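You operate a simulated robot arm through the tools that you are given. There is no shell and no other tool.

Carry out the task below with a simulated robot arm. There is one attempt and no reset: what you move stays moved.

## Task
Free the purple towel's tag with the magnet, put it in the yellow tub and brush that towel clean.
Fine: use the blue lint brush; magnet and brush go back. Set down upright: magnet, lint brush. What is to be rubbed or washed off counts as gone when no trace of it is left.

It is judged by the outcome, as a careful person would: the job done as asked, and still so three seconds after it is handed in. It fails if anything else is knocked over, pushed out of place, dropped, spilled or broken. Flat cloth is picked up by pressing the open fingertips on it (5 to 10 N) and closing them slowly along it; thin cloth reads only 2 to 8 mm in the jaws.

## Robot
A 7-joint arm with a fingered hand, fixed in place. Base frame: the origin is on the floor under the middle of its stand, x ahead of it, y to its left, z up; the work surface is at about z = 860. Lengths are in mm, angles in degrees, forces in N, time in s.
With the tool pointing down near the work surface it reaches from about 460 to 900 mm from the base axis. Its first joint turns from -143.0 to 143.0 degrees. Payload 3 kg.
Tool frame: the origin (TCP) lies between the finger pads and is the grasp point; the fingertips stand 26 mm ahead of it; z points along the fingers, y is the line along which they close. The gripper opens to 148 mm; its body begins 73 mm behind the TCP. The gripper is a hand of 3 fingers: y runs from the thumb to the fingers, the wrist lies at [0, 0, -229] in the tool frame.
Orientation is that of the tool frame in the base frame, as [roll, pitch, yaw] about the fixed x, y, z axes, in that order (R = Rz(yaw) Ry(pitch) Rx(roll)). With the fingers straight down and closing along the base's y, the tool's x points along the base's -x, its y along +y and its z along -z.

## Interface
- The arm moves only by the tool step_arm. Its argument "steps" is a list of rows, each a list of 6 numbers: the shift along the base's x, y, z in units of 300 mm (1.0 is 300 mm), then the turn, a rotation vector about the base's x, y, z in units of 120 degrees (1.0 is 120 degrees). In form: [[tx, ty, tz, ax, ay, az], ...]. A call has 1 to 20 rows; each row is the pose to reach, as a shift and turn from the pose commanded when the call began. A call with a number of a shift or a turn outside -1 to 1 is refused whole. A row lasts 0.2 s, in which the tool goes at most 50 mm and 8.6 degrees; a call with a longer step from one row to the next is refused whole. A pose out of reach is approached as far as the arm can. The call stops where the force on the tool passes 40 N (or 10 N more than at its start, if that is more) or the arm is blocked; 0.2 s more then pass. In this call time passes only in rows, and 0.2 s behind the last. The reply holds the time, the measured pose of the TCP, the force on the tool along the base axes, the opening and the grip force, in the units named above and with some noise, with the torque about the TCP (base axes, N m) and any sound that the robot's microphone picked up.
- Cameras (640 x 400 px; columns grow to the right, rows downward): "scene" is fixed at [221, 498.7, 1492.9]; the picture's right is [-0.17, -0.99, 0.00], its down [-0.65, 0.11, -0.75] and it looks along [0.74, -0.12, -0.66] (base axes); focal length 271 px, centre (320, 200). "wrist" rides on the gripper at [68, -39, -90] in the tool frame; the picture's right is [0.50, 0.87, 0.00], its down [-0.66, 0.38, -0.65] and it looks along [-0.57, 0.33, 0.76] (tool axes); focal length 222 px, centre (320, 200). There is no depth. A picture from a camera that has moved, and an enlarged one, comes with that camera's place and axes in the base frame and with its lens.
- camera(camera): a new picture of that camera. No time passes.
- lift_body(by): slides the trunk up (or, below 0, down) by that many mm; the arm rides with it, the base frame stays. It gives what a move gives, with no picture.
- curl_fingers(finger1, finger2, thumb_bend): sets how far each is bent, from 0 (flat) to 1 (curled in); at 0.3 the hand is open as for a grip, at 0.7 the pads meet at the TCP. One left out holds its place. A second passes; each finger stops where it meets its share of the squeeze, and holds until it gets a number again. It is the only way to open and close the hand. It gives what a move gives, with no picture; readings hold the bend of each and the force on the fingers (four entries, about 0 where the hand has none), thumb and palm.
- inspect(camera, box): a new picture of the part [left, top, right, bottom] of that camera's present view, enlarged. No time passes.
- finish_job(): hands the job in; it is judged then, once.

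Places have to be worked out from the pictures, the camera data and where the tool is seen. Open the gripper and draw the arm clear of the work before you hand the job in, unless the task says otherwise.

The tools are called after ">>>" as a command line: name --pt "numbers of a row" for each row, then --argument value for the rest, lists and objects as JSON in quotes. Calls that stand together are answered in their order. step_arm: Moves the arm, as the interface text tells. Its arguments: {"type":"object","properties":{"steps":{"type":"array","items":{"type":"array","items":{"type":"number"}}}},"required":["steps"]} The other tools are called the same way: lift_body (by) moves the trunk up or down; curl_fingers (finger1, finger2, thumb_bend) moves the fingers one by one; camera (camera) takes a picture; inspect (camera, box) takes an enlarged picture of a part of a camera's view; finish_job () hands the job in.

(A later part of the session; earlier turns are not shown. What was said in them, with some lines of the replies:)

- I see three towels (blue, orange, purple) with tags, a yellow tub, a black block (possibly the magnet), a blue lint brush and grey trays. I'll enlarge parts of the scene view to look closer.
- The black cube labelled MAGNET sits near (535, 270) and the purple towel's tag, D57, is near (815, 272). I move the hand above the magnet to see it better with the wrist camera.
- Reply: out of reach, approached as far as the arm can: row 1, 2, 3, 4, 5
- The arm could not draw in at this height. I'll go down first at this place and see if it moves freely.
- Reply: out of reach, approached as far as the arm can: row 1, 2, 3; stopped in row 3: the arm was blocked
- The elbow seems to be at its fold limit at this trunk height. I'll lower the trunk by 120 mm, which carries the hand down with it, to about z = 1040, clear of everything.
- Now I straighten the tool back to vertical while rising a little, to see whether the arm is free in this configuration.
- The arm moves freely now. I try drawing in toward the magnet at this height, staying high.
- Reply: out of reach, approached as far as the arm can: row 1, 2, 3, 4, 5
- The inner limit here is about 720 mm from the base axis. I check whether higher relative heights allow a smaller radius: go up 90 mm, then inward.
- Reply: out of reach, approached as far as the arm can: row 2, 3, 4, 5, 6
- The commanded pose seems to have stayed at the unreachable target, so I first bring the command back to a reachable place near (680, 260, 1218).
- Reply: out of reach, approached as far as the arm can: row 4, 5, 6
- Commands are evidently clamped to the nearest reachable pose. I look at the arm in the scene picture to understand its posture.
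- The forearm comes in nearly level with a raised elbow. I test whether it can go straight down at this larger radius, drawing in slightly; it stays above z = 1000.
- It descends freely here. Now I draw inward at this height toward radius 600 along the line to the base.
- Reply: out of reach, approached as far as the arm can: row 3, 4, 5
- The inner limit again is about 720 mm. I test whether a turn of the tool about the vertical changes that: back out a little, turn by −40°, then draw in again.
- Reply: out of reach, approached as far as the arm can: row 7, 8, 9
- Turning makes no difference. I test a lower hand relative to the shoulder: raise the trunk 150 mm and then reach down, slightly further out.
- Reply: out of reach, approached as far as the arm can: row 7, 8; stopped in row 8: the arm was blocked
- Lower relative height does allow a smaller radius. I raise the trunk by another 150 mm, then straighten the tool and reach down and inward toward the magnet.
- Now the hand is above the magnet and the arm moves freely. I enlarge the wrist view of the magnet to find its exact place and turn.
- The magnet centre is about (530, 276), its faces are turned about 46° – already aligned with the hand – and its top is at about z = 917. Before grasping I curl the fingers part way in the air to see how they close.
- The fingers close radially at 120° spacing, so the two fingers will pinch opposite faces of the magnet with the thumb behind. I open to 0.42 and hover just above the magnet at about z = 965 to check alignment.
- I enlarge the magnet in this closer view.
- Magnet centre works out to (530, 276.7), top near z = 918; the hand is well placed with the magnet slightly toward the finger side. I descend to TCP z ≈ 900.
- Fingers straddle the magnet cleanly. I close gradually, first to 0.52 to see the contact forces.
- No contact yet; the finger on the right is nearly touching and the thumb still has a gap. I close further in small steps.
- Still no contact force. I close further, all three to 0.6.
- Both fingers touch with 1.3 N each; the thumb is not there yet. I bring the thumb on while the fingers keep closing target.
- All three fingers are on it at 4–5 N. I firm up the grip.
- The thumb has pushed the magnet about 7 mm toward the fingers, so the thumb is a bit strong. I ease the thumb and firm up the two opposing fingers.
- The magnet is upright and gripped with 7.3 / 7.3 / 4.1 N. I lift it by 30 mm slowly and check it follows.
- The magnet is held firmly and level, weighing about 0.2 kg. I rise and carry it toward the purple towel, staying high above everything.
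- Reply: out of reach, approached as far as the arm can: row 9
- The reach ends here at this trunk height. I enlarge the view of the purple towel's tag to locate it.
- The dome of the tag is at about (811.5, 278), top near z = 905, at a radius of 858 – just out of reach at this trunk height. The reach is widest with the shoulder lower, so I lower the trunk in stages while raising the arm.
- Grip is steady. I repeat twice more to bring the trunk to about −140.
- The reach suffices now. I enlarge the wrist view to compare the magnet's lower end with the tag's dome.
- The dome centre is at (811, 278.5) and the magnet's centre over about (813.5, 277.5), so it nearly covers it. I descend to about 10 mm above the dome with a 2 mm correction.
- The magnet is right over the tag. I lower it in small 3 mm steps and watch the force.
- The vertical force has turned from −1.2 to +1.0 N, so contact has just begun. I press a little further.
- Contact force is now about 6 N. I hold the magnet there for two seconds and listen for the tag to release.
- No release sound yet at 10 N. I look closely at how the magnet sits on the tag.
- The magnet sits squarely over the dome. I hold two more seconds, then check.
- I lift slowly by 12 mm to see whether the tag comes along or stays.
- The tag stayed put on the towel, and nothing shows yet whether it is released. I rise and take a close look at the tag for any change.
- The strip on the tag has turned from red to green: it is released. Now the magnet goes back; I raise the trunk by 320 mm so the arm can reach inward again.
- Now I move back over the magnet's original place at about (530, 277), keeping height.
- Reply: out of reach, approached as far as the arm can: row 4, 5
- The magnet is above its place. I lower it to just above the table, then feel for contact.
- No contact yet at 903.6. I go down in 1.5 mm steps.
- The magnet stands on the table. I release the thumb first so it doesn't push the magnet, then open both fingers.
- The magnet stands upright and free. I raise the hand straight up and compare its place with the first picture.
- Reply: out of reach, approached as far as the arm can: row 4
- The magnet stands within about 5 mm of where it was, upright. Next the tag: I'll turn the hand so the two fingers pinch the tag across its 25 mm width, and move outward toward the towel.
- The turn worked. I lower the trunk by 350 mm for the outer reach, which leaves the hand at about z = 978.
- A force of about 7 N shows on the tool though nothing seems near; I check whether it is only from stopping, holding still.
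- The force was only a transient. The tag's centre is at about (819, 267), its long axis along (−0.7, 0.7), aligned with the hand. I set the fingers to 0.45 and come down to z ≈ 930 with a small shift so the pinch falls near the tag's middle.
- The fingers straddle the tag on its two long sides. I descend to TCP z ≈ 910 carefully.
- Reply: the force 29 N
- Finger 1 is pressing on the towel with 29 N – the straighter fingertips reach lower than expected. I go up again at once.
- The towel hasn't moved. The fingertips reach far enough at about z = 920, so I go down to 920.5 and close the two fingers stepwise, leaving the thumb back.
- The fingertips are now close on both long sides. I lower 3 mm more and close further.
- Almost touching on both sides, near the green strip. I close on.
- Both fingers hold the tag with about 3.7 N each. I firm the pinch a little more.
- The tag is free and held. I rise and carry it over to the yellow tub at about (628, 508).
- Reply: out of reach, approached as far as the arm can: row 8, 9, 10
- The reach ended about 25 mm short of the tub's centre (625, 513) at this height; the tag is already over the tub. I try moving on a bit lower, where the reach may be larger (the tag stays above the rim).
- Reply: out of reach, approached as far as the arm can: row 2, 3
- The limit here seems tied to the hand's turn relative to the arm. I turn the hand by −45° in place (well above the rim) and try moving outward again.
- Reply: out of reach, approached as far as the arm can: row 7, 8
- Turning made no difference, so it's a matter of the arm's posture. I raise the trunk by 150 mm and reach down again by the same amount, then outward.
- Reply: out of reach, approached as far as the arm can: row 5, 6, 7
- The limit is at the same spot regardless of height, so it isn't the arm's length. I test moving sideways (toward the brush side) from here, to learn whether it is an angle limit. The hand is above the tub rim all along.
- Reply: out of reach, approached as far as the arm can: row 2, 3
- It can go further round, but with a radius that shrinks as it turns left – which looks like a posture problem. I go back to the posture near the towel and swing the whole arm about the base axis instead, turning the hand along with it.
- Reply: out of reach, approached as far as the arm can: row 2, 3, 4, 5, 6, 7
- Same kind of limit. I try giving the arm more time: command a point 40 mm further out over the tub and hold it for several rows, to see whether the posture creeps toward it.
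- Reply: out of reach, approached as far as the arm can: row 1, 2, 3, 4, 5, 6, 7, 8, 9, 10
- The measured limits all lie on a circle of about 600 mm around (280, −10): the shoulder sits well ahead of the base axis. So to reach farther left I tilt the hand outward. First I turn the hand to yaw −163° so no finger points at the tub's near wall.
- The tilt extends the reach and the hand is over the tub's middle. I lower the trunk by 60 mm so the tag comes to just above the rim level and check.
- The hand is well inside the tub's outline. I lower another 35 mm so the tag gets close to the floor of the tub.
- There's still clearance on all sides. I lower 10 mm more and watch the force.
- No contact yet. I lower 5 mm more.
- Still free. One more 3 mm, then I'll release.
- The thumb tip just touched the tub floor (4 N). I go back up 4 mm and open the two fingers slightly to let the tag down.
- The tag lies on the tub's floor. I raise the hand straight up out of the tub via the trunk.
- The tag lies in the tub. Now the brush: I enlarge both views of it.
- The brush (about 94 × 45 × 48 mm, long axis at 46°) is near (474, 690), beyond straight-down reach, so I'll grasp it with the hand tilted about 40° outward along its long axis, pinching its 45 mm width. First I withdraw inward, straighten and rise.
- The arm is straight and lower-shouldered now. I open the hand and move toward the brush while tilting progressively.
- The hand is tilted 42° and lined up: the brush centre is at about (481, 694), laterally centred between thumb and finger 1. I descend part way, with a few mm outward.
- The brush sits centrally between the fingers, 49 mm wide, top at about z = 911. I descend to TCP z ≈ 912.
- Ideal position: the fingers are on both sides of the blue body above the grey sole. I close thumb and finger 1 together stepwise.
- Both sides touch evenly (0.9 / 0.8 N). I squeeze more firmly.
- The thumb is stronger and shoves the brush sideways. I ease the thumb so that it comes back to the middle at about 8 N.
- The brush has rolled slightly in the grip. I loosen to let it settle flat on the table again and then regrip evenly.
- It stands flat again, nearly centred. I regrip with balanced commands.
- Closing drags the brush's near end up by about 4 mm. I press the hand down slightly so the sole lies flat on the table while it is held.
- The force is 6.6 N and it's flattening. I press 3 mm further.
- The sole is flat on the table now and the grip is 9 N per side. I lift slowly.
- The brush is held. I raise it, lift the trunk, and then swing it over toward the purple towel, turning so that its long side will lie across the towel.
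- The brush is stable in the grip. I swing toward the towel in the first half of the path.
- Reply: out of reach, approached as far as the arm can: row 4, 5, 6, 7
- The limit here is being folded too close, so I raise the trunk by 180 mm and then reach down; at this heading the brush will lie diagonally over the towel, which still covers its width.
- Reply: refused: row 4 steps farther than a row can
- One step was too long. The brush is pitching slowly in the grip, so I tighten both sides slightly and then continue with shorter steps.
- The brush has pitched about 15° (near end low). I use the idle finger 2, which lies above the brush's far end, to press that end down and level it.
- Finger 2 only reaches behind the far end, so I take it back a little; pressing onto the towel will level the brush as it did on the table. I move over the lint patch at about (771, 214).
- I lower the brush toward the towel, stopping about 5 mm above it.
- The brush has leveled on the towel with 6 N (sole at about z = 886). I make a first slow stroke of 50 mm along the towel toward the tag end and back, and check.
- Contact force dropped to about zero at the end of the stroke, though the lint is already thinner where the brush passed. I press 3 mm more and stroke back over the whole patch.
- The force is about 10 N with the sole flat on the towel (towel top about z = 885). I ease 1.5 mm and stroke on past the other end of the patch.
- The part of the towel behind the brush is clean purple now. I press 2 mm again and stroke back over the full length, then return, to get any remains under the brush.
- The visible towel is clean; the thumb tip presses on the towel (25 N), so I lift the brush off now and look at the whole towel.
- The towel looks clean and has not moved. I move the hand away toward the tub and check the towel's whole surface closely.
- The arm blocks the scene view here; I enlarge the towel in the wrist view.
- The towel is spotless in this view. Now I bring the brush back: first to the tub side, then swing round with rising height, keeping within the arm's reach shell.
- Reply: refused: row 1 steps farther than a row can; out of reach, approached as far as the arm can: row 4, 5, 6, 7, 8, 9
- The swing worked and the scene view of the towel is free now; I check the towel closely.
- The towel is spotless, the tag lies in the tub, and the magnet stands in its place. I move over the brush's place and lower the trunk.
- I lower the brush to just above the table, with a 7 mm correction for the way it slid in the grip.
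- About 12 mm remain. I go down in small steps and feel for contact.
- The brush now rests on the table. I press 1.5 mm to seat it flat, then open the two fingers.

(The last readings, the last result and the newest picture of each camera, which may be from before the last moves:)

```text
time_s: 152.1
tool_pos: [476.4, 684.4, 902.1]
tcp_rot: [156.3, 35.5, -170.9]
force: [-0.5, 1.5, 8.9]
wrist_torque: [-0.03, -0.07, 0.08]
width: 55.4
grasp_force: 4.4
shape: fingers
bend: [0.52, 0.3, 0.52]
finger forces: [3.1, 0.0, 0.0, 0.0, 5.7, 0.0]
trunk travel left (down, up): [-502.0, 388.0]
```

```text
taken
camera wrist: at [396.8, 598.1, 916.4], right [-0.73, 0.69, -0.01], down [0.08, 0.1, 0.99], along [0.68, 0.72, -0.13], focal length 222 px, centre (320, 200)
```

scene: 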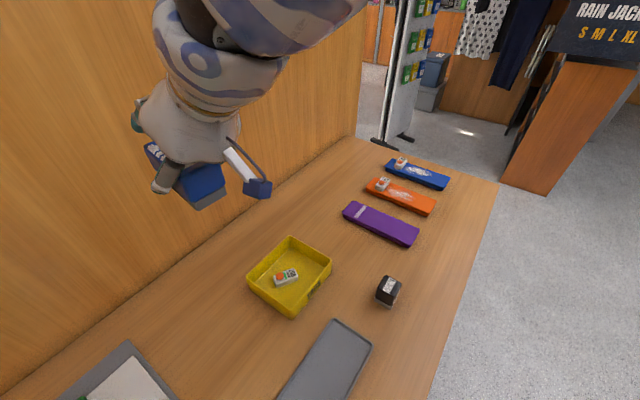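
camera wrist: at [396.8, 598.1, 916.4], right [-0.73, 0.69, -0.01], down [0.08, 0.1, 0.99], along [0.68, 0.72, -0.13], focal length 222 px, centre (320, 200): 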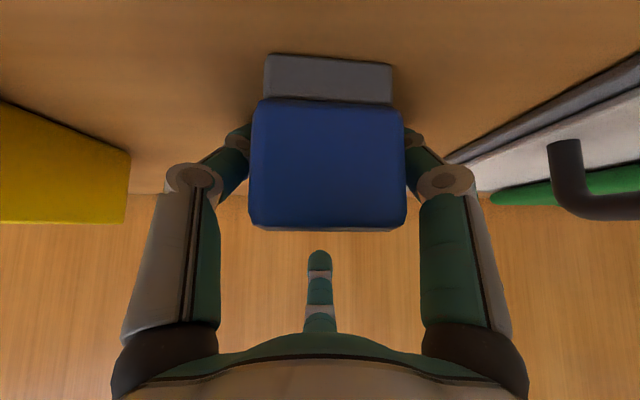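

The straightening fingertips touch the table, so I rise 8 mm and then open further.

>>> step_arm --pt "0 0 0.013 0 0 0" --pt "0 0 0.028 0 0 0"

>>> curl_fingers --finger1 0.44 --thumb_bend 0.44

>>> camera --camera "wrist"

```text
time_s: 152.7
tool_pos: [477.8, 684.1, 908.6]
tcp_rot: [156.4, 35.5, -170.9]
force: [1.2, -0.2, -0.3]
wrist_torque: [0.02, -0.03, 0.0]
width: 61.5
grasp_force: 0.0
shape: fingers
bend: [0.5, 0.3, 0.5]
finger forces: [0.0, 0.0, 0.1, 0.1, 0.0, 0.1]
trunk travel left (down, up): [-502.0, 388.0]
```

```text
time_s: 153.7
tool_pos: [478.7, 684.1, 909.4]
tcp_rot: [156.3, 35.5, -170.9]
force: [-0.4, -0.1, -0.1]
wrist_torque: [0.03, -0.01, -0.02]
width: 81.6
grasp_force: 0.1
shape: fingers
bend: [0.44, 0.3, 0.44]
finger forces: [0.0, 0.0, 0.1, 0.0, 0.0, 0.0]
trunk travel left (down, up): [-502.0, 388.0]
```

```text
taken
camera wrist: at [398.0, 599.1, 924.2], right [-0.73, 0.69, -0.01], down [0.08, 0.1, 0.99], along [0.68, 0.72, -0.13], focal length 222 px, centre (320, 200)
```

wrist: 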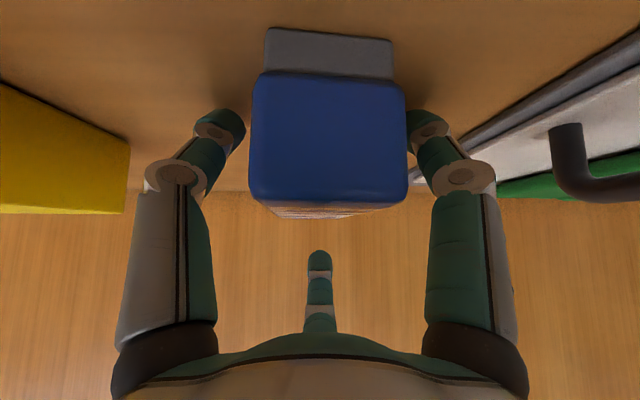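

The brush stands free and upright. I rise a little, open wider, and withdraw straight up.

>>> step_arm --pt "0 0 0.02 0 0 0"

>>> curl_fingers --finger1 0.37 --thumb_bend 0.39

>>> step_arm --pt "0 0 0.08 0 0 0" --pt "0 0 0.2 0 0 0" --pt "0 0 0.33 0 0 0"

>>> camera --camera "wrist"

```text
time_s: 154.1
tool_pos: [477.6, 683.0, 915.1]
tcp_rot: [156.3, 35.6, -171.0]
force: [0.4, -0.2, 0.2]
wrist_torque: [-0.03, 0.0, -0.01]
width: 81.6
grasp_force: 0.1
shape: fingers
bend: [0.44, 0.3, 0.44]
finger forces: [0.1, 0.0, 0.1, 0.1, 0.0, 0.1]
trunk travel left (down, up): [-502.0, 388.0]
```

```text
time_s: 155.1
tool_pos: [477.5, 685.1, 915.0]
tcp_rot: [156.4, 35.5, -171.0]
force: [-0.4, 0.2, -0.1]
wrist_torque: [0.01, -0.01, 0.0]
width: 101.2
grasp_force: 0.1
shape: fingers
bend: [0.37, 0.3, 0.39]
finger forces: [0.1, 0.0, 0.0, 0.0, 0.0, 0.0]
trunk travel left (down, up): [-502.0, 388.0]
```

```text
time_s: 155.9
tool_pos: [479.0, 683.4, 1018.4]
tcp_rot: [156.5, 35.5, -170.9]
force: [0.0, 0.2, 0.5]
wrist_torque: [-0.01, 0.0, -0.05]
width: 101.2
grasp_force: 0.0
shape: fingers
bend: [0.37, 0.3, 0.39]
finger forces: [0.1, 0.1, 0.0, 0.0, 0.0, 0.0]
trunk travel left (down, up): [-502.0, 388.0]
```

```text
taken
camera wrist: at [398.4, 597.4, 1031.7], right [-0.73, 0.69, -0.01], down [0.08, 0.1, 0.99], along [0.68, 0.72, -0.13], focal length 222 px, centre (320, 200)
```

wrist: 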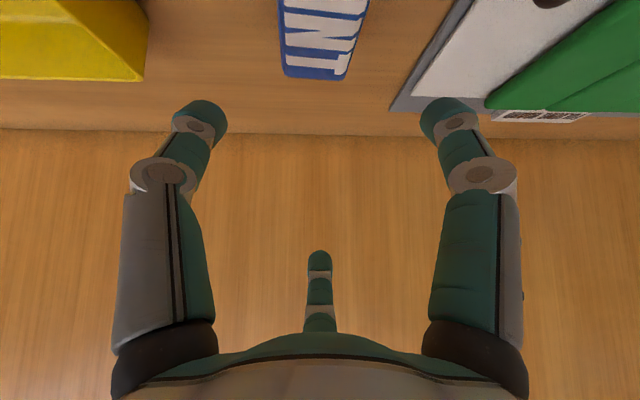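

I withdraw the arm back and straighten the hand, then compare the brush's place with the first picture.

>>> step_arm --pt "0.042 -0.114 0.03 -0.036 0.0345 0" --pt "0.084 -0.228 0.06 -0.072 0.069 0" --pt "0.126 -0.342 0.09 -0.108 0.1035 0" --pt "0.168 -0.456 0.12 -0.144 0.138 0" --pt "0.21 -0.57 0.15 -0.18 0.1725 0" --pt "0.252 -0.684 0.18 -0.216 0.207 0" --pt "0.294 -0.8 0.2 -0.252 0.2415 0"

>>> camera --camera "scene"

```text
time_s: 157.5
tool_pos: [564.3, 445.2, 1072.7]
tcp_rot: [-179.9, -0.1, -163.2]
force: [0.6, -0.2, -0.8]
wrist_torque: [0.01, -0.01, -0.02]
width: 101.4
grasp_force: 0.1
shape: fingers
bend: [0.37, 0.3, 0.39]
finger forces: [0.0, 0.0, 0.0, 0.1, 0.0, 0.1]
trunk travel left (down, up): [-502.0, 388.0]
```

```text
taken
```

scene: 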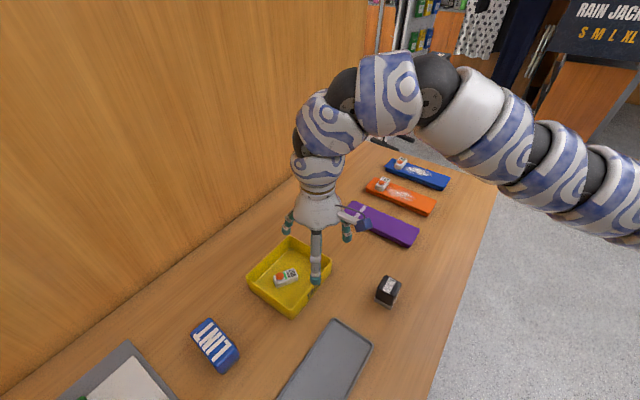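

>>> inspect --camera "scene" --box '[160, 300, 288, 380]'

```text
5.00 times, centred on (224, 340) of scene
camera zoom: at [221.0, 498.7, 1492.9], right [-0.17, -0.99, 0.0], down [-0.65, 0.11, -0.75], along [0.74, -0.12, -0.66], focal length 1355 px, centre (800, -500)
```

zoom: 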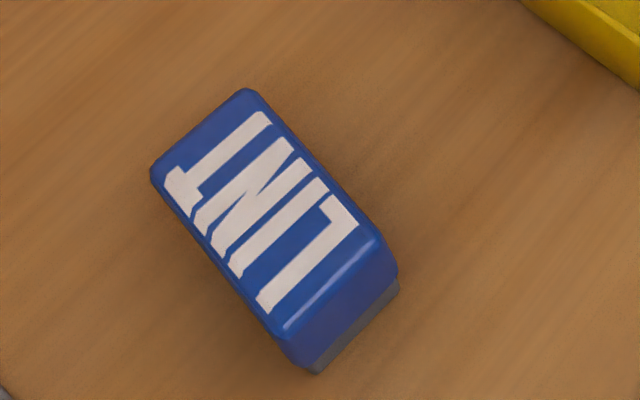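

The brush is upright within about 9 mm of its former place, the magnet within about 5 mm, the tag is in the tub and the towel is clean. I open the hand and draw the arm clear by raising the trunk.

>>> curl_fingers --finger1 0.3 --finger2 0.3 --thumb_bend 0.3

>>> lift_body --by 250

>>> camera --camera "scene"

>>> inspect --camera "scene" --box '[320, 140, 480, 260]'

>>> inspect --camera "scene" --box '[180, 225, 420, 385]'

```text
time_s: 158.5
tool_pos: [565.3, 445.9, 1070.4]
tcp_rot: [-179.9, 0.0, -163.2]
force: [0.5, -0.5, -0.1]
wrist_torque: [0.01, 0.02, 0.02]
width: 126.5
grasp_force: 0.1
shape: fingers
bend: [0.3, 0.3, 0.3]
finger forces: [0.1, 0.1, 0.0, 0.1, 0.1, 0.0]
trunk travel left (down, up): [-502.0, 388.0]
```

```text
time_s: 161.1
tool_pos: [564.4, 446.4, 1321.5]
tcp_rot: [-179.9, 0.0, -163.2]
force: [0.9, 0.1, 0.0]
wrist_torque: [0.03, 0.01, 0.0]
width: 126.6
grasp_force: 0.2
shape: fingers
bend: [0.3, 0.3, 0.3]
finger forces: [0.0, 0.1, 0.0, 0.0, 0.0, 0.0]
trunk travel left (down, up): [-752.0, 138.0]
```

```text
taken
```

scene: 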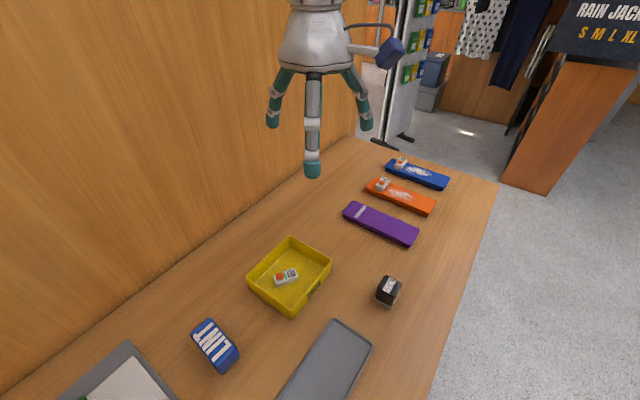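

```text
3.33 times, centred on (400, 200) of scene
camera zoom: at [221.0, 498.7, 1492.9], right [-0.17, -0.99, 0.0], down [-0.65, 0.11, -0.75], along [0.74, -0.12, -0.66], focal length 904 px, centre (53, 200)
```

zoom: 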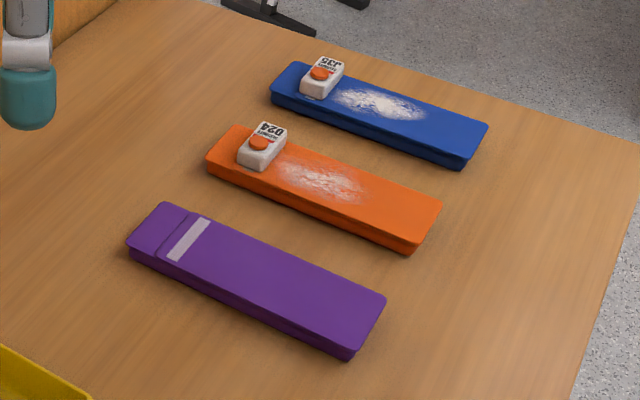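

```text
2.50 times, centred on (300, 305) of scene
camera zoom: at [221.0, 498.7, 1492.9], right [-0.17, -0.99, 0.0], down [-0.65, 0.11, -0.75], along [0.74, -0.12, -0.66], focal length 678 px, centre (370, -62)
```

zoom: 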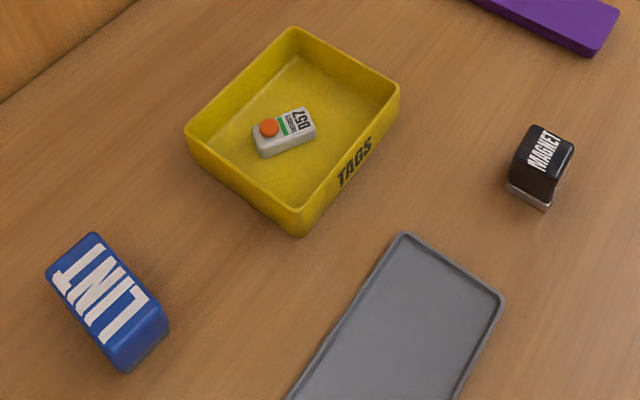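

Everything is in order: the purple towel is spotless and in place, its tag is in the yellow tub, the magnet and lint brush stand upright at their places, and the arm is clear. I hand the job in.

>>> finish_job

```text
The job is handed in.
```

The job is handed in. No grading came back, so what follows is from the last pictures.

- **Tag:** The magnet released the purple towel's tag (D57); its strip turned from red to green. The tag now lies flat on the floor of the yellow tub.
- **Towel:** I brushed the purple towel with the blue lint brush and saw no lint left. It has not moved. The thumb tip pressed on it with about 25 N near the end of the last stroke, and a finger with about 29 N on the first try at the tag. Neither left a mark I could see.
- **Magnet:** It stands upright about 5 mm from where it was.
- **Brush:** It stands upright about 9 mm from where it was, turned by roughly 7°. I left it rather than risk knocking it.
- **Everything else:** The orange and blue towels, their tags, the tub and the trays are as they were, and the arm is raised clear with the hand open.
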